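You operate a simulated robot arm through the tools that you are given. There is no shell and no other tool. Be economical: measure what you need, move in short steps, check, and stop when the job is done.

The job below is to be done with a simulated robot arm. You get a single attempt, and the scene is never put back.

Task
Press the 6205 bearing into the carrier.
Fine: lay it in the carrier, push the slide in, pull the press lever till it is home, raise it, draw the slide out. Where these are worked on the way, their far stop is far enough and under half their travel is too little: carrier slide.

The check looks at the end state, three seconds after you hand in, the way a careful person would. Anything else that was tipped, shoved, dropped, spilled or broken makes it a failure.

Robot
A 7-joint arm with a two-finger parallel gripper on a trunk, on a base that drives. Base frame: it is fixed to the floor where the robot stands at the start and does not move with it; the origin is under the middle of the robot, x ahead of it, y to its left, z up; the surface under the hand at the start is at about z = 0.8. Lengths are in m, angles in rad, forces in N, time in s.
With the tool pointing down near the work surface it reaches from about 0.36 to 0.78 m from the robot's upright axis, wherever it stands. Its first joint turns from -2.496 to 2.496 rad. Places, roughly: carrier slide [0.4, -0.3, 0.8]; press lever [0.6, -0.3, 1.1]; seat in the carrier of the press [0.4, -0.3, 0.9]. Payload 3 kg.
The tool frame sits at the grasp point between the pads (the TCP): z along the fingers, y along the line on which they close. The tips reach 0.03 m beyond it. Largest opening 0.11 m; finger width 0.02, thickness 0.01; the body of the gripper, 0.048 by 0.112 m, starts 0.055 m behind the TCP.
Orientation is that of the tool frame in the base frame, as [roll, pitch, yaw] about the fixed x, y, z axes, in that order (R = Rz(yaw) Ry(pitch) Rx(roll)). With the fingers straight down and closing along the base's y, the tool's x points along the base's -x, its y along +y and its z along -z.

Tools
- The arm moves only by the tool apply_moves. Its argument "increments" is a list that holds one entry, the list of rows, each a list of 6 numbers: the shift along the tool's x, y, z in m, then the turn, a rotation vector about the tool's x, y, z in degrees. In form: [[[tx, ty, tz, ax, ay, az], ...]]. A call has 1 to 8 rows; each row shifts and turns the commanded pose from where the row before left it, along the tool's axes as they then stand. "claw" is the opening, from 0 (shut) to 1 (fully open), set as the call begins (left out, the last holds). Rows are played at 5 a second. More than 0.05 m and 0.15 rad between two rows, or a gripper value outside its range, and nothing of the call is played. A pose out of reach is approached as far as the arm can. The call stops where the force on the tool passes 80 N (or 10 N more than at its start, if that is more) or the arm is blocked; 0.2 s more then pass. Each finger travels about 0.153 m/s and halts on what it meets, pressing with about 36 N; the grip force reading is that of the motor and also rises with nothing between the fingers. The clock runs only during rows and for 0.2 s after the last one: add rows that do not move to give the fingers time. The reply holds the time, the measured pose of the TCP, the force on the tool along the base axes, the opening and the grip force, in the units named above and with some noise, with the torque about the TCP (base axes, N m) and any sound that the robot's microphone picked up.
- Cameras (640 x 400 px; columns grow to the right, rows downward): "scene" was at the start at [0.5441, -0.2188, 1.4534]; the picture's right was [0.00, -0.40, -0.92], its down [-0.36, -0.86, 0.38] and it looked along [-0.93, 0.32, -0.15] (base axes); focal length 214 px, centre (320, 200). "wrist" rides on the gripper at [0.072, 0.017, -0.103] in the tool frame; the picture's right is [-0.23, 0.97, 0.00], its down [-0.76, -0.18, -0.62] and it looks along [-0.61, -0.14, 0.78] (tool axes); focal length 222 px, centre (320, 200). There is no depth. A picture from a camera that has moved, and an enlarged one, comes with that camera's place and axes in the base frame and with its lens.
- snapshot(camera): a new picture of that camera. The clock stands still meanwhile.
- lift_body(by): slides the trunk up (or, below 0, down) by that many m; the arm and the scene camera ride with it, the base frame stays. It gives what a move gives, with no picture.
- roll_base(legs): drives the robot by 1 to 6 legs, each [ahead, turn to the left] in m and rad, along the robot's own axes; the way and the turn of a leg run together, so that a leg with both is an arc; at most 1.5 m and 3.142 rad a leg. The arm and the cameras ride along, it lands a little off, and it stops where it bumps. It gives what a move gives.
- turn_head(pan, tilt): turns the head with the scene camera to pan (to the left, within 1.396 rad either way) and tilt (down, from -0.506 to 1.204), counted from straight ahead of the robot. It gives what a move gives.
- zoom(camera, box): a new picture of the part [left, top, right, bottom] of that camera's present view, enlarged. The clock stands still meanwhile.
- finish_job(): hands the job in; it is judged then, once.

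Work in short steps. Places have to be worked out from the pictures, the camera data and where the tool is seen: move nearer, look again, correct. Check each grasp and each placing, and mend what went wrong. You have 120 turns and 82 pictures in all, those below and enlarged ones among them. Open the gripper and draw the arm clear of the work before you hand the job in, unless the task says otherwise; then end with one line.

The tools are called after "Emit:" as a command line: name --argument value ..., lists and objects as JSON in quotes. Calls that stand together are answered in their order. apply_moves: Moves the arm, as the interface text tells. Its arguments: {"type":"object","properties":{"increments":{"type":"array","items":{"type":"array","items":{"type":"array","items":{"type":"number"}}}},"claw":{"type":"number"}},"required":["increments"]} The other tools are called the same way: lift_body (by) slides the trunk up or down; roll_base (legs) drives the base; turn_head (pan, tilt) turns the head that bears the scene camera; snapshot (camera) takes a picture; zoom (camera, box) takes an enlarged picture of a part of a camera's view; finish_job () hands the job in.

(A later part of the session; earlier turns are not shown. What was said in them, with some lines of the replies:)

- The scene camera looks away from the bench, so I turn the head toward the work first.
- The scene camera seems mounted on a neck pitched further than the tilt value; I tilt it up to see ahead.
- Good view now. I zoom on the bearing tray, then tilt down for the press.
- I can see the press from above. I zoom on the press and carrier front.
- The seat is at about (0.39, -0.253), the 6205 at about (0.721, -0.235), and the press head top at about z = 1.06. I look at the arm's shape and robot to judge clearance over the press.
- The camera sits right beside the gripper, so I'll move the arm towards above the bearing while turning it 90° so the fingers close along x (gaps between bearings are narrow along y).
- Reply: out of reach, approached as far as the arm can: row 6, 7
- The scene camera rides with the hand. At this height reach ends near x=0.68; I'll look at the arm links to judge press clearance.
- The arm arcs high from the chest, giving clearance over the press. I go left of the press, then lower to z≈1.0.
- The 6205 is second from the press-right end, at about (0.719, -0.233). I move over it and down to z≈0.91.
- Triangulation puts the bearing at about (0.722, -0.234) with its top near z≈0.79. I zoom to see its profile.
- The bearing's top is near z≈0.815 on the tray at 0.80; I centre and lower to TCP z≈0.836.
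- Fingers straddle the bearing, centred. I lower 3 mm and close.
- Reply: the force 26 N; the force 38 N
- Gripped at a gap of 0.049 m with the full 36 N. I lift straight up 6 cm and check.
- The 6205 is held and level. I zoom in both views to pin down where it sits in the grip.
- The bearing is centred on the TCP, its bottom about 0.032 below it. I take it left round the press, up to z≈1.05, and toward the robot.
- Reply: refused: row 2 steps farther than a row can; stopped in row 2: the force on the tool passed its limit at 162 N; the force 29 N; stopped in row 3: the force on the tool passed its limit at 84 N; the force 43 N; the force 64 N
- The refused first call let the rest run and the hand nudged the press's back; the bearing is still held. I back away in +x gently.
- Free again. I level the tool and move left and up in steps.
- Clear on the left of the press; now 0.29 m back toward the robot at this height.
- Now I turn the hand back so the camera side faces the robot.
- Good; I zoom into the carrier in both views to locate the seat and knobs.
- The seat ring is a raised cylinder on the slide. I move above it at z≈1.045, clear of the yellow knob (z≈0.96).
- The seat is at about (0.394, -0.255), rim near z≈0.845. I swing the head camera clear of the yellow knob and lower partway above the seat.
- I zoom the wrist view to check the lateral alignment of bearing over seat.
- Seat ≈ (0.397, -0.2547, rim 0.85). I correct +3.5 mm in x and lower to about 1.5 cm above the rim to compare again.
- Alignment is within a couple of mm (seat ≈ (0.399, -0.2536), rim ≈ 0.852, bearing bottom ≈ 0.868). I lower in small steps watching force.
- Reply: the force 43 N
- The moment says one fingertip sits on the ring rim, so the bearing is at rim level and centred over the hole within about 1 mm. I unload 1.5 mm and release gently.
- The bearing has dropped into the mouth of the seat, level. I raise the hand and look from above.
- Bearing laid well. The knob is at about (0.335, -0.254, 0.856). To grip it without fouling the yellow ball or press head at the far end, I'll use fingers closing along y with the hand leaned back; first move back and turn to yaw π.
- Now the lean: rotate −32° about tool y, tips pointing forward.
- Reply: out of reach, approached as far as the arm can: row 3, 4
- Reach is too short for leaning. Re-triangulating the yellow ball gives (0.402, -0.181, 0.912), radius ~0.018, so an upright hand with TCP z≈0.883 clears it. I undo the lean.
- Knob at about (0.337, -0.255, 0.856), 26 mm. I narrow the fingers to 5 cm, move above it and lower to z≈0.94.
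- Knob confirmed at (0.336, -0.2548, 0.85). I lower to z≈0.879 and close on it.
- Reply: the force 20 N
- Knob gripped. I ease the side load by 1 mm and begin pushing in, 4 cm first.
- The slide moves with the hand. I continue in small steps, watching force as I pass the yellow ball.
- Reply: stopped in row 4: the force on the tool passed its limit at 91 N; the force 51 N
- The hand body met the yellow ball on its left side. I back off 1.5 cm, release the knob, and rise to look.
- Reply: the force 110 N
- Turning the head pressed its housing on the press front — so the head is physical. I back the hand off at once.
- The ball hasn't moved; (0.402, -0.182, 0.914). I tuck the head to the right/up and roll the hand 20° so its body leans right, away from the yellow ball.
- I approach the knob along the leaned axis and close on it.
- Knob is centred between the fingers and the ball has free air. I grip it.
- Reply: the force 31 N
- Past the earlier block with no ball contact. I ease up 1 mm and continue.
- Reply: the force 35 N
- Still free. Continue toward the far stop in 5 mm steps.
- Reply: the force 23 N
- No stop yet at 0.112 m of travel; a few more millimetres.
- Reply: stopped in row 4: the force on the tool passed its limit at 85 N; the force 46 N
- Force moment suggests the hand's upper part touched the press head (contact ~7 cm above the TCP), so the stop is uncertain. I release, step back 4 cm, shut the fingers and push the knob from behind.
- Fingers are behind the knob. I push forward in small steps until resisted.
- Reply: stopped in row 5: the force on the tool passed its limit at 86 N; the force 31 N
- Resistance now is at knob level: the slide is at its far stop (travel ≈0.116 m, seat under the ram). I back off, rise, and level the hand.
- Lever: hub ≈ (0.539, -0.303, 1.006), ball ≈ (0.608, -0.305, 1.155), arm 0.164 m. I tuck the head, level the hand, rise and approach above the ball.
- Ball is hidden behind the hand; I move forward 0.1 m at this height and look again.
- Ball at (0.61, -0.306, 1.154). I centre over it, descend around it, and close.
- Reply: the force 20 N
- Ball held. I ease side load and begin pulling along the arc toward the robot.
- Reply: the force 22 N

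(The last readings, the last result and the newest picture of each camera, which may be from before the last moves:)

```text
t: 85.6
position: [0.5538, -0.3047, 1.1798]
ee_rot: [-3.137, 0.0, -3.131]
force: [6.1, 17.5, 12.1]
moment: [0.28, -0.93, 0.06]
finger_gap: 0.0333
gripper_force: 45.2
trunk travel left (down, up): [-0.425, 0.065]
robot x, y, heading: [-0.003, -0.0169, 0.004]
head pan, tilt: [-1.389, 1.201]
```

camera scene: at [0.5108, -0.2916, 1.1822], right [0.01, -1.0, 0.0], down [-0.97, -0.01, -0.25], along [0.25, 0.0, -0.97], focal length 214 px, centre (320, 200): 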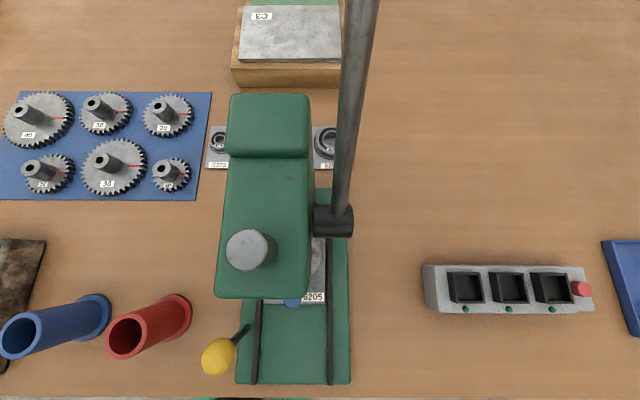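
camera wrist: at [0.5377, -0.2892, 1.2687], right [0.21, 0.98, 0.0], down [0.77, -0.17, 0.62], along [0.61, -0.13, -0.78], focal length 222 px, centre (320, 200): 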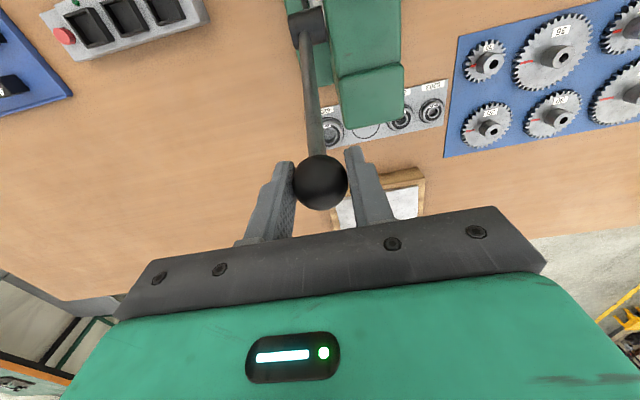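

The lever follows with low force. Continue the arc over the top.

Emit:
apply_moves --increments '[[[0.0143, 0.001, 0, 0, 0, 0], [0.0143, 0, 0, 0, 0, 0], [0.0141, 0, 0.002, 0, 0, 0], [0.014, 0, 0.003, 0, 0, 0], [0.0136, 0, 0.0043, 0, 0, 0], [0.0132, 0, 0.0055, 0, 0, 0], [0, 0, 0, 0, 0, 0]]]'

```text
t: 87.2
position: [0.4684, -0.305, 1.166]
ee_rot: [-3.14, -0.003, -3.129]
force: [-0.3, 7.7, -0.9]
moment: [-0.11, -0.27, 0.11]
finger_gap: 0.0331
gripper_force: 44.6
trunk travel left (down, up): [-0.425, 0.065]
robot x, y, heading: [-0.0036, -0.0154, 0.0]
head pan, tilt: [-1.389, 1.201]
```

On the arc still; continue another 20°.

Emit:
apply_moves --increments '[[[0.0126, 0, 0.0066, 0, 0, 0], [0.0121, 0, 0.0077, 0, 0, 0], [0.0113, 0, 0.0087, 0, 0, 0], [0.0106, 0, 0.0096, 0, 0, 0], [0, 0, 0, 0, 0, 0]]]'

Emit:
snapshot --camera "wrist"

```text
t: 88.4
position: [0.4217, -0.3072, 1.1321]
ee_rot: [-3.14, -0.002, -3.128]
force: [-1.9, 2.1, -0.6]
moment: [-0.07, -0.04, 0.0]
finger_gap: 0.0228
gripper_force: 0.6
trunk travel left (down, up): [-0.425, 0.065]
robot x, y, heading: [-0.0013, -0.0158, 0.001]
head pan, tilt: [-1.389, 1.201]
```

```text
15 pictures are left
camera wrist: at [0.3517, -0.2912, 1.2351], right [0.22, 0.98, 0.0], down [0.76, -0.17, 0.62], along [0.61, -0.14, -0.78], focal length 222 px, centre (320, 200)
```

wrist: 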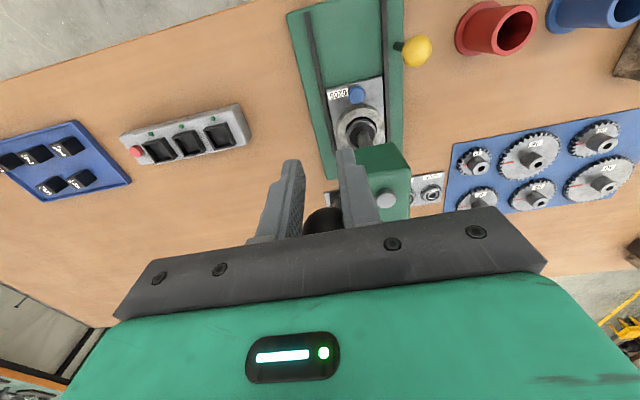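

The ball slipped out as resistance grew; the lever stands about 35° forward. I'll use the palm: raise, lean the hand so it points along the push direction, and come down with the ball deep between the fingers.

Emit:
apply_moves --increments '[[[0, 0, -0.04, 0, 0, 0], [0, 0, -0.04, 0, 0, 0], [-0.01, 0, -0.04, 0, 0, 0], [-0.03, 0, 0, 0, 8, 0], [-0.03, 0, 0, 0, 8, 0], [0, 0, 0, 0, 8, 0], [0, 0, 0, 0, 8, 0], [0, 0, 0, 0, 3, 0]]]' --claw 0.5

Emit:
snapshot --camera "wrist"

```text
t: 90.2
position: [0.4446, -0.2684, 1.2139]
ee_rot: [-3.138, -0.613, -3.13]
force: [-0.7, 0.5, 1.2]
moment: [-0.04, -0.04, 0.04]
finger_gap: 0.0552
gripper_force: 0.1
out of reach, approached as far as the arm can: row 6, 7
trunk travel left (down, up): [-0.425, 0.065]
robot x, y, heading: [0.0008, -0.0164, -0.001]
head pan, tilt: [-1.389, 1.201]
```

```text
14 pictures are left
camera wrist: at [0.4462, -0.2502, 1.3397], right [0.17, 0.98, -0.13], down [0.98, -0.17, 0.07], along [0.05, -0.14, -0.99], focal length 222 px, centre (320, 200)
```

wrist: 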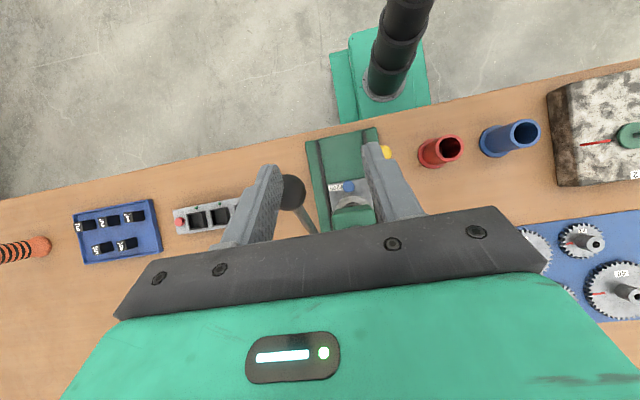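

Ball now at (0.4455, -0.305, 1.141). I line up with it along the leaned axis.

Emit:
apply_moves --increments '[[[-0.0214, -0.0185, -0.003, 0, 0, 0], [-0.0214, -0.0185, 0, 0, 0, 0], [0, 0, 0, 0, 0, 0]]]'

Emit:
snapshot --camera "wrist"

```text
t: 91.0
position: [0.4682, -0.2956, 1.1792]
ee_rot: [-3.14, -0.614, -3.131]
force: [-0.7, -0.3, -0.5]
moment: [0.03, 0.02, -0.06]
finger_gap: 0.0547
gripper_force: 0.0
out of reach, approached as far as the arm can: row 1, 2
trunk travel left (down, up): [-0.425, 0.065]
robot x, y, heading: [0.0001, -0.0173, 0.004]
head pan, tilt: [-1.389, 1.201]
```

```text
13 pictures are left
camera wrist: at [0.4683, -0.279, 1.3044], right [0.17, 0.98, -0.13], down [0.98, -0.17, 0.07], along [0.05, -0.14, -0.99], focal length 222 px, centre (320, 200)
```

wrist: 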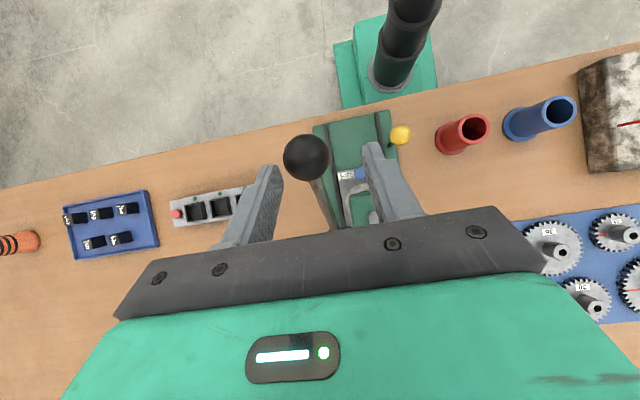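

Shift 1 cm right and advance along the axis so the ball goes deep between the fingers.

Emit:
apply_moves --increments '[[[-0.003, -0.0105, 0.01, 0, 0, 0], [0, 0, 0.02, 0, 0, 0], [0, 0, 0.02, 0, 0, 0], [0, 0, 0.02, 0, 0, 0], [0, 0, 0, 0, 0, 0]]]'

Emit:
snapshot --camera "wrist"

```text
t: 92.2
position: [0.4296, -0.3073, 1.1217]
ee_rot: [-3.137, -0.611, -3.131]
force: [-0.5, -0.6, -0.4]
moment: [0.02, 0.02, 0.02]
finger_gap: 0.055
gripper_force: 0.1
trunk travel left (down, up): [-0.425, 0.065]
robot x, y, heading: [-0.0025, -0.0143, 0.007]
head pan, tilt: [-1.389, 1.201]
```

```text
12 pictures are left
camera wrist: at [0.4304, -0.2904, 1.2467], right [0.17, 0.98, -0.13], down [0.98, -0.17, 0.07], along [0.05, -0.14, -0.99], focal length 222 px, centre (320, 200)
```

wrist: 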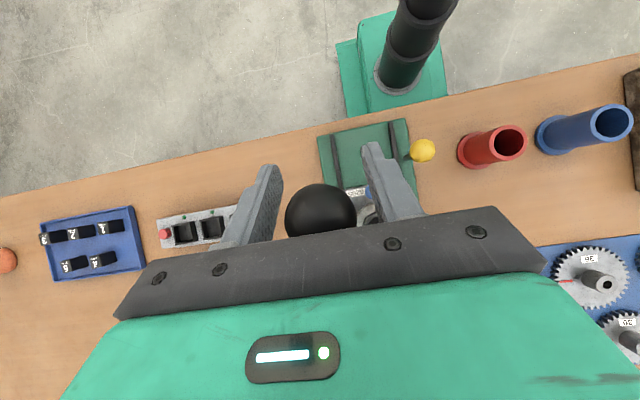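

Ball is deep in the grip. I close on it and push along the arc.

Emit:
apply_moves --increments '[[[0, 0, 0.008, 0, 0, 0], [0, 0, 0, 0, 0, 0], [0, 0, 0, 0, 0, 0], [0.0044, 0, 0.0136, 0, 0, 0], [0.0032, 0, 0.0139, 0, 0, 0], [0.002, 0, 0.0141, 0, 0, 0], [0, 0, 0, 0, 0, 0]]]' --claw 0.2

```text
t: 93.8
position: [0.3943, -0.3068, 1.0868]
ee_rot: [-3.139, -0.612, -3.131]
force: [7.5, 16.7, -0.5]
moment: [-0.55, -0.89, 0.29]
finger_gap: 0.0331
gripper_force: 45.1
trunk travel left (down, up): [-0.425, 0.065]
robot x, y, heading: [-0.0003, -0.0161, 0.002]
head pan, tilt: [-1.389, 1.201]
```

The lever follows to about −51° with low force. Continue.

Emit:
apply_moves --increments '[[[0.0007, 0, 0.0143, 0, 0, 0], [-0.0005, 0, 0.0143, 0, 0, 0], [-0.0017, 0, 0.0142, 0, 0, 0], [-0.003, 0, 0.014, 0, 0, 0], [0, 0, 0, 0, 0, 0]]]'

Emit:
snapshot --camera "wrist"

```text
t: 95.0
position: [0.3638, -0.3074, 1.0402]
ee_rot: [-3.139, -0.611, -3.131]
force: [0.0, 23.3, 5.1]
moment: [-0.83, -0.48, 0.5]
finger_gap: 0.0345
gripper_force: 12.2
trunk travel left (down, up): [-0.425, 0.065]
robot x, y, heading: [-0.003, -0.0197, 0.008]
head pan, tilt: [-1.389, 1.201]
```

```text
11 pictures are left
camera wrist: at [0.365, -0.2903, 1.164], right [0.17, 0.98, -0.13], down [0.98, -0.17, 0.07], along [0.05, -0.14, -0.99], focal length 222 px, centre (320, 200)
```

wrist: 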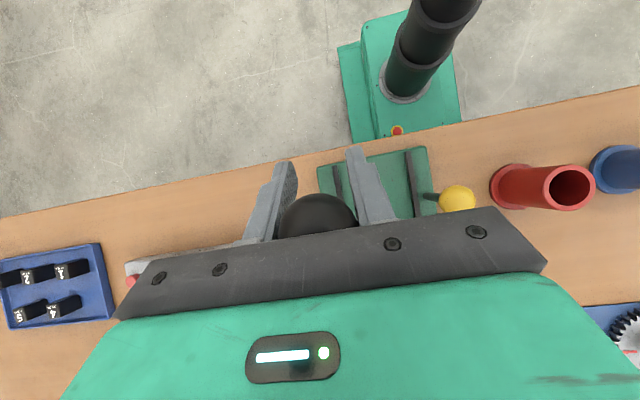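

The ball is near the palm, lever ≈ −65°. Keep pushing along the arc.

Emit:
apply_moves --increments '[[[-0.003, 0, 0.0137, 0, 0, 0], [-0.0045, 0, 0.0135, 0, 0, 0], [-0.0055, 0, 0.0132, 0, 0, 0], [0, 0, 0, 0, 0, 0]]]'

Emit:
snapshot --camera "wrist"

```text
t: 95.5
position: [0.3589, -0.3075, 1.0288]
ee_rot: [-3.127, -0.604, -3.133]
force: [8.3, 23.7, 44.3]
moment: [-0.6, -0.8, 0.43]
finger_gap: 0.0347
gripper_force: 12.8
trunk travel left (down, up): [-0.425, 0.065]
robot x, y, heading: [-0.0003, -0.0159, -0.002]
head pan, tilt: [-1.389, 1.201]
stopped in row 2: the force on the tool passed its limit at 104 N (the readings are from after the stop); the commanded pose is now the measured one
```

```text
10 pictures are left
camera wrist: at [0.3599, -0.2897, 1.153], right [0.17, 0.98, -0.14], down [0.98, -0.16, 0.08], along [0.06, -0.15, -0.99], focal length 222 px, centre (320, 200)
```

wrist: 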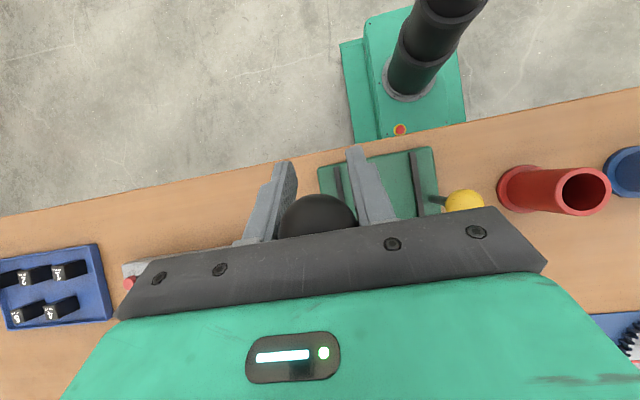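

It resisted with 104 N near −72°. I push again to see whether it is the home stop or press-fit resistance.

Emit:
apply_moves --increments '[[[-0.003, 0, 0.006, 0, 0, 0], [-0.002, 0, 0.006, 0, 0, 0], [-0.002, 0, 0.006, 0, 0, 0], [-0.002, 0, 0.006, 0, 0, 0]]]'

```text
t: 95.9
position: [0.3604, -0.3083, 1.0277]
ee_rot: [-3.123, -0.599, -3.135]
force: [2.7, 23.4, 44.5]
moment: [-0.61, -1.0, 0.48]
finger_gap: 0.0345
gripper_force: 12.3
trunk travel left (down, up): [-0.425, 0.065]
robot x, y, heading: [0.0002, -0.0177, -0.0]
head pan, tilt: [-1.389, 1.201]
stopped in row 1: the force on the tool passed its limit at 94 N (the readings are from after the stop); the commanded pose is now the measured one
```

No further movement: total lever swing ≈97° and solid, so it should be home. I now raise the lever by retracing the arc with the ball held.

Emit:
apply_moves --increments '[[[0.0042, 0, -0.0137, 0, 0, 0], [0.003, 0, -0.014, 0, 0, 0], [0.0017, 0, -0.0142, 0, 0, 0], [0.0005, 0, -0.0143, 0, 0, 0], [-0.0007, 0, -0.0143, 0, 0, 0], [-0.002, 0, -0.0141, 0, 0, 0], [0, 0, 0, 0, 0, 0]]]' --claw 0.1

Emit:
snapshot --camera "wrist"

```text
t: 97.5
position: [0.4034, -0.3077, 1.1002]
ee_rot: [-3.123, -0.605, -3.134]
force: [-3.5, 31.5, -9.3]
moment: [-0.9, 1.33, 0.53]
finger_gap: 0.0332
gripper_force: 45.3
trunk travel left (down, up): [-0.425, 0.065]
robot x, y, heading: [-0.0039, -0.0166, 0.003]
head pan, tilt: [-1.389, 1.201]
```

```text
9 pictures are left
camera wrist: at [0.4032, -0.2886, 1.2248], right [0.17, 0.98, -0.14], down [0.98, -0.16, 0.08], along [0.06, -0.16, -0.99], focal length 222 px, centre (320, 200)
```

wrist: 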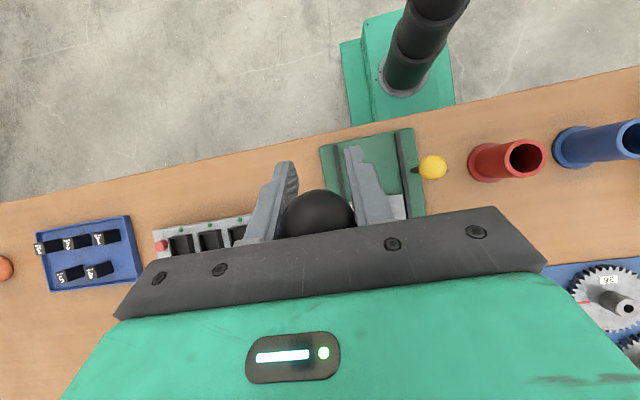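

The lever comes back with the hand. Continue up to about −28°, then release.

Emit:
apply_moves --increments '[[[-0.0032, 0, -0.0139, 0, 0, 0], [-0.0044, 0, -0.0136, 0, 0, 0], [-0.0056, 0, -0.0132, 0, 0, 0], [0, 0, 0, 0, 0, 0]]]'

```text
t: 98.5
position: [0.4371, -0.3063, 1.1263]
ee_rot: [-3.118, -0.6, -3.136]
force: [-8.0, 24.0, 5.4]
moment: [-0.7, 0.24, 0.33]
finger_gap: 0.0333
gripper_force: 44.9
trunk travel left (down, up): [-0.425, 0.065]
robot x, y, heading: [-0.002, -0.0157, 0.003]
head pan, tilt: [-1.389, 1.201]
```

I now un-lean the hand about the held ball, staying in grip.

Emit:
apply_moves --increments '[[[-0.005, 0, 0, 0, -8, 0], [-0.005, 0, 0, 0, -8, 0], [-0.005, 0, 0, 0, -8, 0], [-0.005, 0, 0, 0, -8, 0], [-0.001, 0, 0, 0, -2.3, 0], [0, 0, 0, 0, 0, 0]]]'

```text
t: 99.9
position: [0.4567, -0.3074, 1.1172]
ee_rot: [-3.125, 0.002, -3.123]
force: [1.3, 11.1, -1.8]
moment: [0.32, -0.16, 0.09]
finger_gap: 0.0172
gripper_force: 6.1
trunk travel left (down, up): [-0.425, 0.065]
robot x, y, heading: [0.0012, -0.0147, 0.002]
head pan, tilt: [-1.389, 1.201]
```

The gap shows the ball slipped and the fingers may be on the rod. Look.

Emit:
snapshot --camera "wrist"

```text
8 pictures are left
camera wrist: at [0.3852, -0.2915, 1.2193], right [0.21, 0.98, -0.02], down [0.76, -0.15, 0.63], along [0.61, -0.14, -0.78], focal length 222 px, centre (320, 200)
```

wrist: 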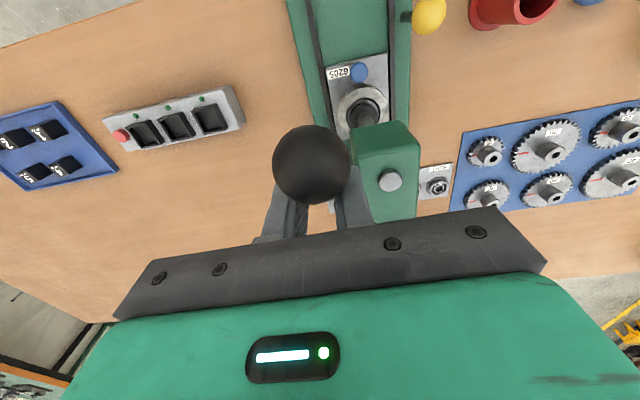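

The fingers now straddle the lever rod just below the ball (lever ≈ −40°). I close fully to see whether they grip the rod.

Emit:
apply_moves --increments '[[[0, 0, 0, 0, 0, 0], [0, 0, 0, 0, 0, 0], [0, 0, 0, 0, 0, 0]]]' --claw 0.0

```text
t: 100.7
position: [0.4564, -0.3062, 1.1175]
ee_rot: [-3.126, -0.003, -3.123]
force: [3.7, 28.9, -0.3]
moment: [0.6, -0.77, 0.15]
finger_gap: 0.0119
gripper_force: 45.3
trunk travel left (down, up): [-0.425, 0.065]
robot x, y, heading: [0.0012, -0.0167, 0.005]
head pan, tilt: [-1.389, 1.201]
```

Rod held firmly (12 mm). I carry it back along its arc to the raised position.

Emit:
apply_moves --increments '[[[-0.0207, 0.001, -0.0127, 0, 0, 0], [-0.0225, 0, -0.0089, 0, 0, 0], [-0.0238, 0, -0.0048, 0, 0, 0], [-0.0242, 0, -0.0006, 0, 0, 0], [0, 0, 0, 0, 0, 0]]]'

Emit:
snapshot --camera "wrist"

```text
t: 101.9
position: [0.5473, -0.3052, 1.1453]
ee_rot: [-3.127, -0.005, -3.124]
force: [0.3, 0.2, -0.5]
moment: [0.0, 0.04, 0.04]
finger_gap: 0.0
gripper_force: 38.2
trunk travel left (down, up): [-0.425, 0.065]
robot x, y, heading: [0.001, -0.0146, 0.003]
head pan, tilt: [-1.389, 1.201]
```

```text
7 pictures are left
camera wrist: at [0.4761, -0.288, 1.2466], right [0.21, 0.98, -0.01], down [0.77, -0.16, 0.62], along [0.61, -0.14, -0.78], focal length 222 px, centre (320, 200)
```

wrist: 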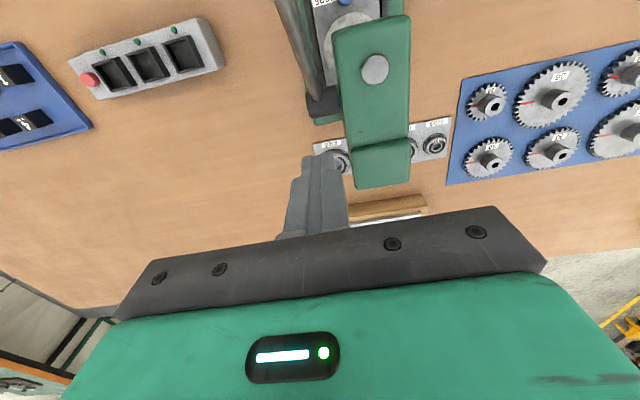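

The rod slipped through; the lever is still forward. I'll go over the ball to its robot side and push it back with the closed fingers.

Emit:
apply_moves --increments '[[[0, 0, -0.045, 0, 0, 0], [0, 0, -0.045, 0, 0, 0], [0, 0, -0.03, 0, 0, 0], [0.048, 0, 0, 0, 0, 0], [0.048, 0, 0, 0, 0, 0], [0.048, 0, 0, 0, 0, 0], [0.048, 0, 0, 0, 0, 0], [0, 0, 0, 0, 0, 0]]]'

Emit:
snapshot --camera "wrist"

```text
t: 103.7
position: [0.3541, -0.3064, 1.2651]
ee_rot: [-3.125, -0.002, -3.123]
force: [-0.2, 0.1, -1.0]
moment: [-0.02, 0.01, 0.02]
finger_gap: 0.0
gripper_force: 37.8
trunk travel left (down, up): [-0.425, 0.065]
robot x, y, heading: [0.0013, -0.0151, 0.002]
head pan, tilt: [-1.389, 1.201]
```

```text
6 pictures are left
camera wrist: at [0.2831, -0.2892, 1.3671], right [0.21, 0.98, -0.02], down [0.77, -0.15, 0.62], along [0.61, -0.14, -0.78], focal length 222 px, centre (320, 200)
```

wrist: 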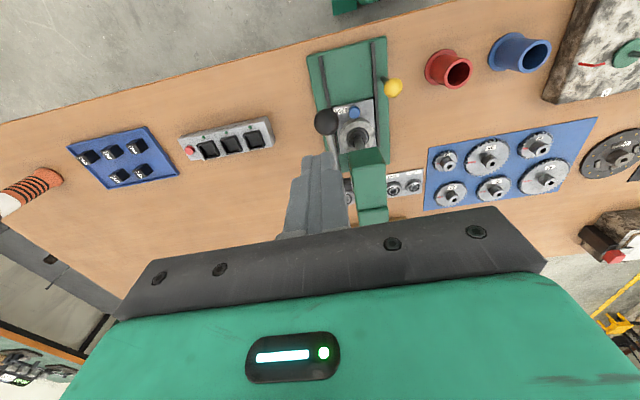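

The lever had sunk to about −68°: ball ≈ (0.387, -0.307, 1.068). I'll grip the ball with the upright hand and lift it along the arc, which takes little force.

Emit:
apply_moves --increments '[[[-0.033, 0, 0.03, 0, 0, 0], [0, 0, 0.045, 0, 0, 0], [0, 0, 0.045, 0, 0, 0], [0, 0, 0.045, 0, 0, 0], [0, 0, 0.02, 0, 0, 0], [0, 0, 0, 0, 0, 0]]]' --claw 0.6

Emit:
apply_moves --increments '[[[0, 0, 0, 0, 0, 0], [0, 0, 0, 0, 0, 0], [0, 0, 0, 0, 0, 0]]]' --claw 0.1

```text
t: 105.1
position: [0.3887, -0.3062, 1.0798]
ee_rot: [-3.128, -0.003, -3.124]
force: [0.5, 0.7, -0.1]
moment: [0.04, 0.02, 0.01]
finger_gap: 0.0662
gripper_force: 0.1
trunk travel left (down, up): [-0.425, 0.065]
robot x, y, heading: [-0.0004, -0.015, 0.006]
head pan, tilt: [-1.389, 1.201]
```

```text
t: 105.9
position: [0.3884, -0.3061, 1.0783]
ee_rot: [-3.128, -0.004, -3.125]
force: [0.2, 7.2, -2.2]
moment: [0.15, 0.27, -0.04]
finger_gap: 0.0336
gripper_force: 44.8
trunk travel left (down, up): [-0.425, 0.065]
robot x, y, heading: [-0.0011, -0.0134, 0.003]
head pan, tilt: [-1.389, 1.201]
```

Ball gripped at full diameter. I lift along the arc.

Emit:
apply_moves --increments '[[[-0.0059, 0, -0.013, 0, 0, 0], [-0.007, 0, -0.0124, 0, 0, 0], [-0.0081, 0, -0.0118, 0, 0, 0], [-0.0091, 0, -0.011, 0, 0, 0], [-0.01, 0, -0.0102, 0, 0, 0], [-0.0109, 0, -0.0093, 0, 0, 0], [0, 0, 0, 0, 0, 0]]]'

```text
t: 107.5
position: [0.4397, -0.3065, 1.1478]
ee_rot: [-3.124, -0.002, -3.124]
force: [-6.3, 10.6, -0.6]
moment: [0.08, 0.87, -0.04]
finger_gap: 0.0332
gripper_force: 44.8
trunk travel left (down, up): [-0.425, 0.065]
robot x, y, heading: [-0.0029, -0.0164, 0.002]
head pan, tilt: [-1.389, 1.201]
```

Still held; continue up and over.

Emit:
apply_moves --increments '[[[-0.0116, 0, -0.0083, 0, 0, 0], [-0.0123, 0, -0.0073, 0, 0, 0], [-0.0129, 0, -0.0062, 0, 0, 0], [-0.0134, 0, -0.005, 0, 0, 0], [-0.0138, 0, -0.0038, 0, 0, 0], [-0.0141, 0, -0.0026, 0, 0, 0], [-0.0142, 0, -0.0014, 0, 0, 0], [0, 0, 0, 0, 0, 0]]]'

Emit:
apply_moves --increments '[[[-0.0143, 0, 0, 0, 0, 0], [-0.0142, 0, 0.0012, 0, 0, 0], [-0.0141, 0, 0.0025, 0, 0, 0], [-0.0138, 0, 0.0037, 0, 0, 0], [-0.0134, 0, 0.005, 0, 0, 0], [-0.008, 0, 0.0035, 0, 0, 0], [0, 0, 0, 0, 0, 0]]]'

```text
t: 109.3
position: [0.5341, -0.3042, 1.1826]
ee_rot: [-3.129, -0.003, -3.124]
force: [0.9, -0.3, -1.9]
moment: [0.0, -0.01, -0.01]
finger_gap: 0.0108
gripper_force: 0.0
trunk travel left (down, up): [-0.425, 0.065]
robot x, y, heading: [-0.0018, -0.0161, 0.001]
head pan, tilt: [-1.389, 1.201]
```

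```text
t: 110.9
position: [0.6109, -0.3045, 1.1656]
ee_rot: [-3.128, -0.006, -3.124]
force: [0.2, -0.9, -1.0]
moment: [-0.03, 0.01, 0.03]
finger_gap: 0.0112
gripper_force: 0.0
trunk travel left (down, up): [-0.425, 0.065]
robot x, y, heading: [-0.0012, -0.0181, 0.001]
head pan, tilt: [-1.389, 1.201]
```

The ball slipped again past −38°. I go back over to the robot side and look where the lever stands.

Emit:
apply_moves --increments '[[[0, 0, -0.045, 0, 0, 0], [0, 0, -0.045, 0, 0, 0], [0.048, 0, 0, 0, 0, 0], [0.048, 0, 0, 0, 0, 0], [0.048, 0, 0, 0, 0, 0], [0.048, 0, 0, 0, 0, 0], [0.048, 0, 0, 0, 0, 0], [0.02, 0, 0, 0, 0, 0]]]' --claw 0.0

Emit:
snapshot --camera "wrist"

```text
t: 112.7
position: [0.3502, -0.3087, 1.2561]
ee_rot: [-3.127, -0.002, -3.125]
force: [-0.4, 0.7, 0.7]
moment: [0.01, 0.01, 0.0]
finger_gap: 0.0
gripper_force: 35.9
trunk travel left (down, up): [-0.425, 0.065]
robot x, y, heading: [-0.0015, -0.0165, 0.002]
head pan, tilt: [-1.389, 1.201]
```

```text
5 pictures are left
camera wrist: at [0.2789, -0.2918, 1.3575], right [0.21, 0.98, -0.02], down [0.77, -0.15, 0.62], along [0.61, -0.14, -0.78], focal length 222 px, centre (320, 200)
```

wrist: 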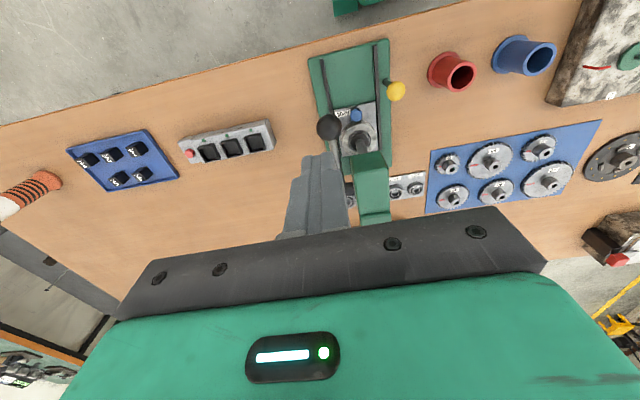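

The lever falls to −68° when released, so it must be carried past vertical. The ball slips because it spins in the pads; I'll start with the hand leaned 30° toward the robot and turn it with the lever. First the approach pose.

Emit:
apply_moves --increments '[[[0, 0, 0.045, 0, 0, 0], [0, 0, 0.045, 0, 0, 0], [0, 0.001, 0.039, 0, 0, 0], [0, 0, 0, 0, -7.5, 0], [0, 0, 0, 0, -7.5, 0], [0, 0, 0, 0, -7.5, 0], [0, 0, 0, 0, -7.5, 0], [0, 0, 0, 0, 0, 0]]]' --claw 0.6

```text
t: 114.5
position: [0.3492, -0.308, 1.1279]
ee_rot: [-3.125, 0.521, -3.116]
force: [-0.3, 0.3, 0.0]
moment: [0.0, -0.03, 0.01]
finger_gap: 0.0659
gripper_force: 0.0
trunk travel left (down, up): [-0.425, 0.065]
robot x, y, heading: [0.001, -0.015, 0.004]
head pan, tilt: [-1.389, 1.201]
```

Reached. I advance so the ball sits at the pads and close.

Emit:
apply_moves --increments '[[[-0.0024, 0, 0.03, 0, 0, 0], [0, 0, 0.03, 0, 0, 0], [0, 0, 0.016, 0, 0, 0], [0, 0, 0, 0, 0, 0]]]'

Emit:
apply_moves --increments '[[[0, 0, 0, 0, 0, 0], [0, 0, 0, 0, 0, 0], [0, 0, 0, 0, 0, 0]]]' --claw 0.0

```text
t: 115.5
position: [0.3895, -0.3081, 1.0641]
ee_rot: [-3.127, 0.52, -3.115]
force: [-0.6, -0.1, 0.4]
moment: [0.0, 0.01, 0.01]
finger_gap: 0.066
gripper_force: 0.0
trunk travel left (down, up): [-0.425, 0.065]
robot x, y, heading: [0.0002, -0.016, 0.007]
head pan, tilt: [-1.389, 1.201]
```

```text
t: 116.3
position: [0.3894, -0.3067, 1.0637]
ee_rot: [-3.125, 0.519, -3.116]
force: [-0.4, 10.1, -0.9]
moment: [-0.16, 0.3, -0.07]
finger_gap: 0.0332
gripper_force: 45.2
trunk travel left (down, up): [-0.425, 0.065]
robot x, y, heading: [0.0013, -0.0165, 0.0]
head pan, tilt: [-1.389, 1.201]
```

Gripped. I carry the lever up the arc, turning the hand 4° per row along with it.

Emit:
apply_moves --increments '[[[-0.0175, 0, -0.0121, 0, 4, 0], [-0.0182, 0, -0.011, 0, 4, 0], [-0.0189, 0, -0.0099, 0, 4, 0], [-0.0194, 0, -0.0087, 0, 4, 0], [-0.0199, 0, -0.0075, 0, 4, 0]]]'

```text
t: 117.5
position: [0.4597, -0.3058, 1.1439]
ee_rot: [-3.13, 0.171, -3.12]
force: [2.2, 7.9, -10.7]
moment: [-0.17, 0.38, 0.05]
finger_gap: 0.033
gripper_force: 45.0
trunk travel left (down, up): [-0.425, 0.065]
robot x, y, heading: [-0.0029, -0.0184, 0.005]
head pan, tilt: [-1.389, 1.201]
```

Still held at ≈ −31°. Continue past vertical.

Emit:
apply_moves --increments '[[[-0.0204, 0, -0.0063, 0, 4, 0], [-0.0207, 0, -0.005, 0, 4, 0], [-0.021, 0, -0.0037, 0, 4, 0], [-0.0212, 0, -0.0024, 0, 4, 0], [-0.0213, 0, -0.0012, 0, 4, 0]]]'

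```text
t: 118.7
position: [0.5588, -0.3046, 1.1646]
ee_rot: [-3.126, -0.175, -3.127]
force: [0.4, -9.9, 0.1]
moment: [-0.34, -0.08, 0.0]
finger_gap: 0.0334
gripper_force: 45.5
trunk travel left (down, up): [-0.425, 0.065]
robot x, y, heading: [0.0009, -0.0152, 0.002]
head pan, tilt: [-1.389, 1.201]
```

Past vertical and still held. I bring it the rest of the way to its raised rest.

Emit:
apply_moves --increments '[[[-0.017, 0, -0.0005, 0, 0, 0], [-0.017, 0, 0.0007, 0, 0, 0], [-0.015, 0, 0.002, 0, 0, 0], [0, 0, 0, 0, 0, 0]]]'

```text
t: 119.7
position: [0.6083, -0.3052, 1.1518]
ee_rot: [-3.129, -0.179, -3.125]
force: [-6.0, -16.3, -8.1]
moment: [0.13, 0.19, 0.02]
finger_gap: 0.0332
gripper_force: 45.1
trunk travel left (down, up): [-0.425, 0.065]
robot x, y, heading: [-0.0002, -0.0181, 0.003]
head pan, tilt: [-1.389, 1.201]
```

Lever is back at its raised position. I release, retreat up and return toward the robot side.

Emit:
apply_moves --increments '[[[0, 0, 0, 0, 0, 0], [0, 0, 0, 0, 0, 0], [0, 0, -0.045, 0, 0, 0], [0, 0, -0.045, 0, -8, 0], [0.04, 0, 0, 0, -2.1, 0], [0.045, 0, 0, 0, 0, 0], [0.045, 0, 0, 0, 0, 0], [0.045, 0, 0, 0, 0, 0]]]' --claw 0.6

Emit:
snapshot --camera "wrist"

```text
t: 121.5
position: [0.4471, -0.3083, 1.2412]
ee_rot: [-3.126, -0.001, -3.124]
force: [0.4, -0.8, -0.2]
moment: [0.0, 0.03, -0.01]
finger_gap: 0.066
gripper_force: 0.0
trunk travel left (down, up): [-0.425, 0.065]
robot x, y, heading: [0.0013, -0.0173, 0.002]
head pan, tilt: [-1.389, 1.201]
```

```text
4 pictures are left
camera wrist: at [0.3763, -0.2911, 1.3433], right [0.21, 0.98, -0.01], down [0.76, -0.15, 0.63], along [0.61, -0.14, -0.78], focal length 222 px, centre (320, 200)
```

wrist: 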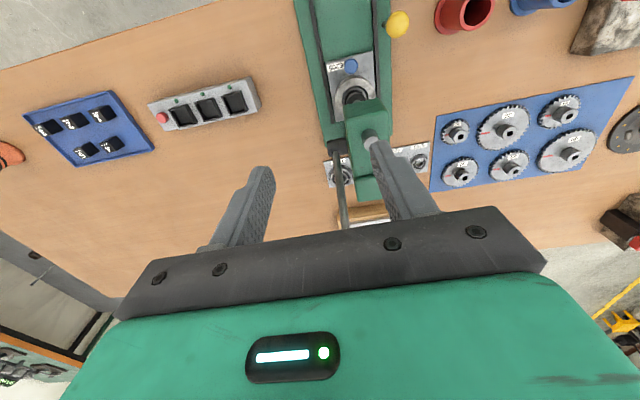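

Lever is up. Now I go down in front of the press for the knob, hand at x≈0.365.

Emit:
apply_moves --increments '[[[0.041, 0.009, 0, 0, 0, 0], [0.041, 0.009, 0, 0, 0, 0.9], [0, 0, 0.05, 0, 0, 0], [0, 0, 0.05, 0, 0, 0], [0, 0, 0.05, 0, 0, 0], [0, 0, 0.05, 0, 0, 0], [0, 0, 0.05, 0, 0, 0], [0, 0, 0.04, 0, 0, 0]]]' --claw 0.45

Emit:
apply_moves --increments '[[[0, 0, 0, -8, 0, 0], [0, 0, 0, -8, 0, 0], [0, 0, 0, -4, 0, 0], [0, 0, 0, 0, 0, 0]]]'

```text
t: 123.3
position: [0.3653, -0.2906, 0.9547]
ee_rot: [-3.125, -0.001, -3.137]
force: [0.5, 0.1, 0.5]
moment: [-0.02, -0.05, -0.02]
finger_gap: 0.0492
gripper_force: 0.2
trunk travel left (down, up): [-0.425, 0.065]
robot x, y, heading: [-0.0032, -0.0187, 0.004]
head pan, tilt: [-1.389, 1.201]
```

```text
t: 124.3
position: [0.3652, -0.292, 0.9532]
ee_rot: [2.806, 0.0, -3.139]
force: [0.3, -0.1, 1.0]
moment: [-0.01, 0.03, -0.01]
finger_gap: 0.0496
gripper_force: 0.1
trunk travel left (down, up): [-0.425, 0.065]
robot x, y, heading: [-0.0011, -0.0177, 0.005]
head pan, tilt: [-1.389, 1.201]
```

I move over the knob and descend along the leaned axis, then grip.

Emit:
apply_moves --increments '[[[-0.041, 0, 0, 0, 0, 0], [-0.0408, 0.001, 0, 0, 0, 0], [0, 0, 0.03, 0, 0, 0], [0, 0, 0.03, 0, 0, 0], [0, 0, 0.015, 0, 0, 0], [0, 0, 0.008, 0, 0, 0], [0, 0, 0, 0, 0, 0]]]'

Emit:
apply_moves --increments '[[[0, 0, 0, 0, 0, 0], [0, 0, 0, 0, 0, 0], [0, 0, 0, 0, 0, 0]]]' --claw 0.05

```text
t: 125.9
position: [0.448, -0.268, 0.8753]
ee_rot: [2.806, 0.002, 3.138]
force: [-1.2, -64.5, 10.7]
moment: [5.94, -0.61, -2.42]
finger_gap: 0.0496
gripper_force: 0.1
trunk travel left (down, up): [-0.425, 0.065]
robot x, y, heading: [0.0, -0.0171, 0.004]
head pan, tilt: [-1.389, 1.201]
```

```text
t: 126.7
position: [0.4487, -0.267, 0.8746]
ee_rot: [2.804, 0.0, 3.132]
force: [0.8, -30.5, 0.3]
moment: [9.89, 1.52, -2.67]
finger_gap: 0.0352
gripper_force: 30.0
trunk travel left (down, up): [-0.425, 0.065]
robot x, y, heading: [-0.0023, -0.0147, 0.003]
head pan, tilt: [-1.389, 1.201]
stopped in row 3: the force on the tool passed its limit at 80 N (the readings are from after the stop); the commanded pose is now the measured one
```

The head housing wedged beside the press head front corner. I open and back straight out toward the robot.

Emit:
apply_moves --increments '[[[0, 0, 0, 0, 0, 0], [0.01, 0, 0, 0, 0, 0], [0.01, 0, 0, 0, 0, 0], [0.012, 0, 0, 0, 0, 0], [0, 0, 0, 0, 0, 0]]]' --claw 0.45

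```text
t: 127.9
position: [0.4153, -0.263, 0.8759]
ee_rot: [2.807, 0.001, 3.141]
force: [-0.9, 0.5, 0.9]
moment: [-0.01, -0.01, -0.01]
finger_gap: 0.0497
gripper_force: 0.0
trunk travel left (down, up): [-0.425, 0.065]
robot x, y, heading: [0.002, -0.0125, 0.004]
head pan, tilt: [-1.389, 1.201]
```

Free. I lean the hand back 8° to pull the housing away from the press, then slide forward astride the knob.

Emit:
apply_moves --increments '[[[0, 0, 0, 0, -8, 0], [-0.012, 0, 0.0017, 0, 0, 0], [-0.012, 0, 0.0017, 0, 0, 0], [-0.009, 0, 0.0013, 0, 0, 0], [0, 0, 0, 0, 0, 0]]]'

```text
t: 129.1
position: [0.4496, -0.2625, 0.877]
ee_rot: [2.804, 0.132, 3.095]
force: [-4.3, 2.8, -1.2]
moment: [-0.13, -0.33, 0.02]
finger_gap: 0.0495
gripper_force: 0.1
trunk travel left (down, up): [-0.425, 0.065]
robot x, y, heading: [0.0007, -0.0132, -0.001]
head pan, tilt: [-1.389, 1.201]
```

Only a slight touch. Grip the knob.

Emit:
apply_moves --increments '[[[0.002, 0, 0, 0, 0, 0], [0, 0, 0, 0, 0, 0], [0, 0, 0, 0, 0, 0], [0, 0, 0, 0, 0, 0]]]' --claw 0.0

```text
t: 130.1
position: [0.4486, -0.262, 0.876]
ee_rot: [2.804, 0.134, 3.092]
force: [2.3, 15.8, 18.0]
moment: [0.46, 0.2, 0.09]
finger_gap: 0.0255
gripper_force: 44.8
trunk travel left (down, up): [-0.425, 0.065]
robot x, y, heading: [0.0014, -0.0128, 0.005]
head pan, tilt: [-1.389, 1.201]
```

Knob gripped. I draw the slide out, first 6 cm.

Emit:
apply_moves --increments '[[[0.0149, 0, -0.0021, 0, 0, 0], [0.0149, 0, -0.0021, 0, 0, 0], [0.0149, 0, -0.0021, 0, 0, 0], [0.0149, 0, -0.0021, 0, 0, 0], [0, 0, 0, 0, 0, 0]]]'

```text
t: 131.3
position: [0.3869, -0.2632, 0.8755]
ee_rot: [2.805, 0.133, 3.092]
force: [0.7, 30.1, 42.3]
moment: [0.97, -0.37, -0.19]
finger_gap: 0.0256
gripper_force: 44.5
trunk travel left (down, up): [-0.425, 0.065]
robot x, y, heading: [0.0024, -0.0185, 0.003]
head pan, tilt: [-1.389, 1.201]
```

The slide follows. Ease the vertical load and pull the rest to the outer stop.

Emit:
apply_moves --increments '[[[0.0119, 0.001, -0.003, 0, 0, 0], [0.0119, 0, -0.0017, 0, 0, 0], [0.0119, 0, -0.0017, 0, 0, 0], [0.0099, 0, -0.0014, 0, 0, 0], [0.005, 0, -0.0007, 0, 0, 0], [0.004, 0, -0.0006, 0, 0, 0], [0.004, 0, -0.0006, 0, 0, 0]]]'

```text
t: 132.9
position: [0.331, -0.2632, 0.8774]
ee_rot: [2.808, 0.134, 3.089]
force: [36.0, 26.9, 10.9]
moment: [0.59, -0.9, -0.34]
finger_gap: 0.026
gripper_force: 45.3
trunk travel left (down, up): [-0.425, 0.065]
robot x, y, heading: [-0.0007, -0.017, 0.003]
head pan, tilt: [-1.389, 1.201]
```

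Outer stop reached (36 N, 0.1176 m travel). Release, retreat up, level the hand, and inspect.

Emit:
apply_moves --increments '[[[-0.002, 0, 0, 0, 0, 0], [0, 0, 0, 0, 0, 0], [0, 0, 0, 0, 0, 0], [0, 0, -0.04, 0, 0, 0], [0, 0, -0.045, 0, 0, 0], [0, 0, -0.045, 0, 8, 0], [0, 0, 0, 8, 0, 0], [0, 0, 0, 8, 0, 0]]]' --claw 0.45

Emit:
zoom --camera "wrist" --box '[220, 60, 420, 210]'

```text
t: 134.7
position: [0.3127, -0.3045, 1.0003]
ee_rot: [3.085, -0.002, 3.137]
force: [-0.3, -1.0, -0.9]
moment: [0.06, -0.03, 0.01]
finger_gap: 0.0495
gripper_force: 0.1
trunk travel left (down, up): [-0.425, 0.065]
robot x, y, heading: [-0.0017, -0.018, 0.002]
head pan, tilt: [-1.389, 1.201]
```

```text
2.67 times, centred on (320, 135) of wrist
camera zoom: at [0.2407, -0.2942, 1.1024], right [0.23, 0.97, 0.05], down [0.76, -0.21, 0.61], along [0.61, -0.1, -0.79], focal length 592 px, centre (320, 373)
```

zoom: 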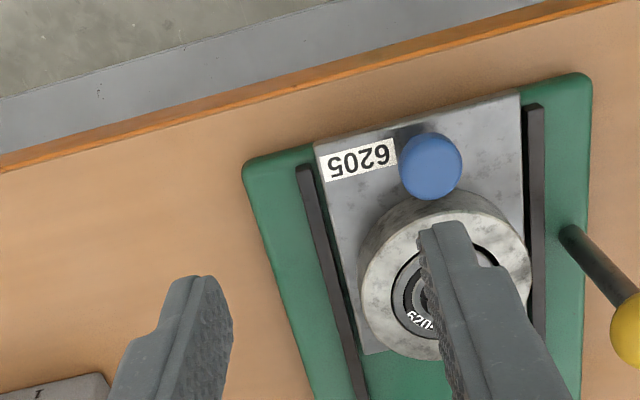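

The bearing looks sunk into the ring but a finger hides part. I re-centre above for a clear look.

Emit:
apply_moves --increments '[[[-0.01, 0.03, 0, 3.2, 0, 0], [-0.01, 0.022, -0.01, 0, 0, 0], [0, 0, 0, 0, 0, 0]]]' --claw 0.8

Emit:
zoom --camera "wrist" --box '[240, 70, 400, 190]'

```text
t: 135.5
position: [0.3316, -0.2533, 1.0098]
ee_rot: [3.14, 0.001, 3.138]
force: [-0.8, -0.7, -1.2]
moment: [0.01, -0.03, 0.02]
finger_gap: 0.088
gripper_force: 0.0
trunk travel left (down, up): [-0.425, 0.065]
robot x, y, heading: [0.0033, -0.0162, 0.004]
head pan, tilt: [-1.389, 1.201]
```

```text
3.33 times, centred on (320, 130) of wrist
camera zoom: at [0.2601, -0.2363, 1.112], right [0.23, 0.97, 0.0], down [0.76, -0.18, 0.62], along [0.61, -0.14, -0.78], focal length 740 px, centre (320, 433)
```

zoom: 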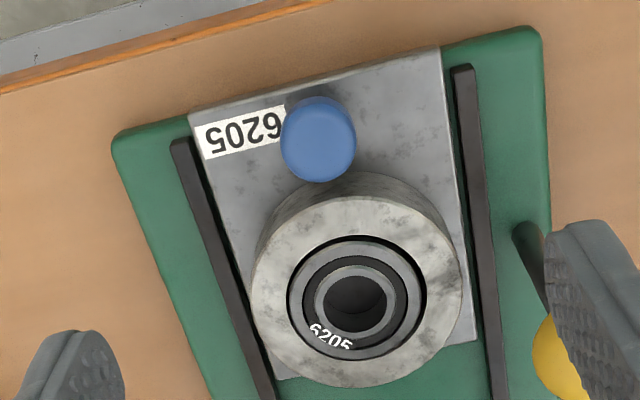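

The bearing is flush in the carrier, the slide is out. I raise the arm clear and take one overall look.

Emit:
apply_moves --increments '[[[0, 0, -0.045, 0, 0, 0], [0, 0, -0.045, 0, 0, 0], [0, 0, -0.045, 0, 0, 0], [0, 0, -0.045, 0, 0, 0], [0, 0, -0.045, 0, 0, 0], [0, 0, -0.04, 0, 0, 0], [0, 0, 0, 0, 0, 0]]]' --claw 1.0

Emit:
snapshot --camera "wrist"

```text
t: 137.1
position: [0.3281, -0.2532, 1.2759]
ee_rot: [3.141, 0.0, 3.14]
force: [-1.2, 0.1, 0.1]
moment: [0.0, 0.0, -0.01]
finger_gap: 0.1101
gripper_force: 0.2
trunk travel left (down, up): [-0.425, 0.065]
robot x, y, heading: [0.0014, -0.0192, 0.003]
head pan, tilt: [-1.389, 1.201]
```

```text
1 pictures are left
camera wrist: at [0.2571, -0.2358, 1.3779], right [0.23, 0.97, 0.0], down [0.76, -0.18, 0.62], along [0.61, -0.14, -0.78], focal length 222 px, centre (320, 200)
```

wrist: 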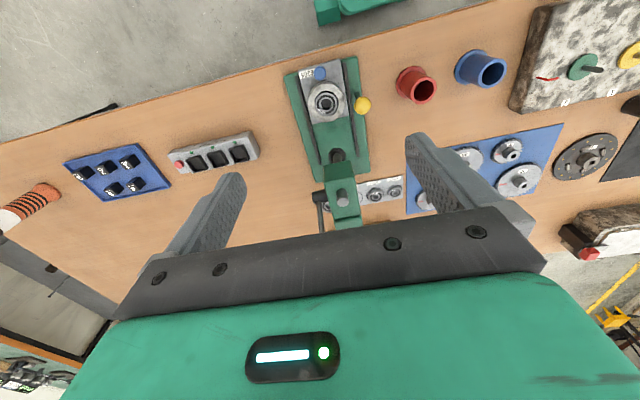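

Bearing is flush, the slide is out, the lever is raised, everything else is in place and the arm is clear. I hand in.

Emit:
finish_job

```text
The job is handed in.
```

The 6205 bearing is pressed flush into the carrier, with the slide drawn out, the lever raised and the gripper open and clear; on the way the hand bumped the press frame and the yellow ball a few times, and nothing looked moved in the last picture.
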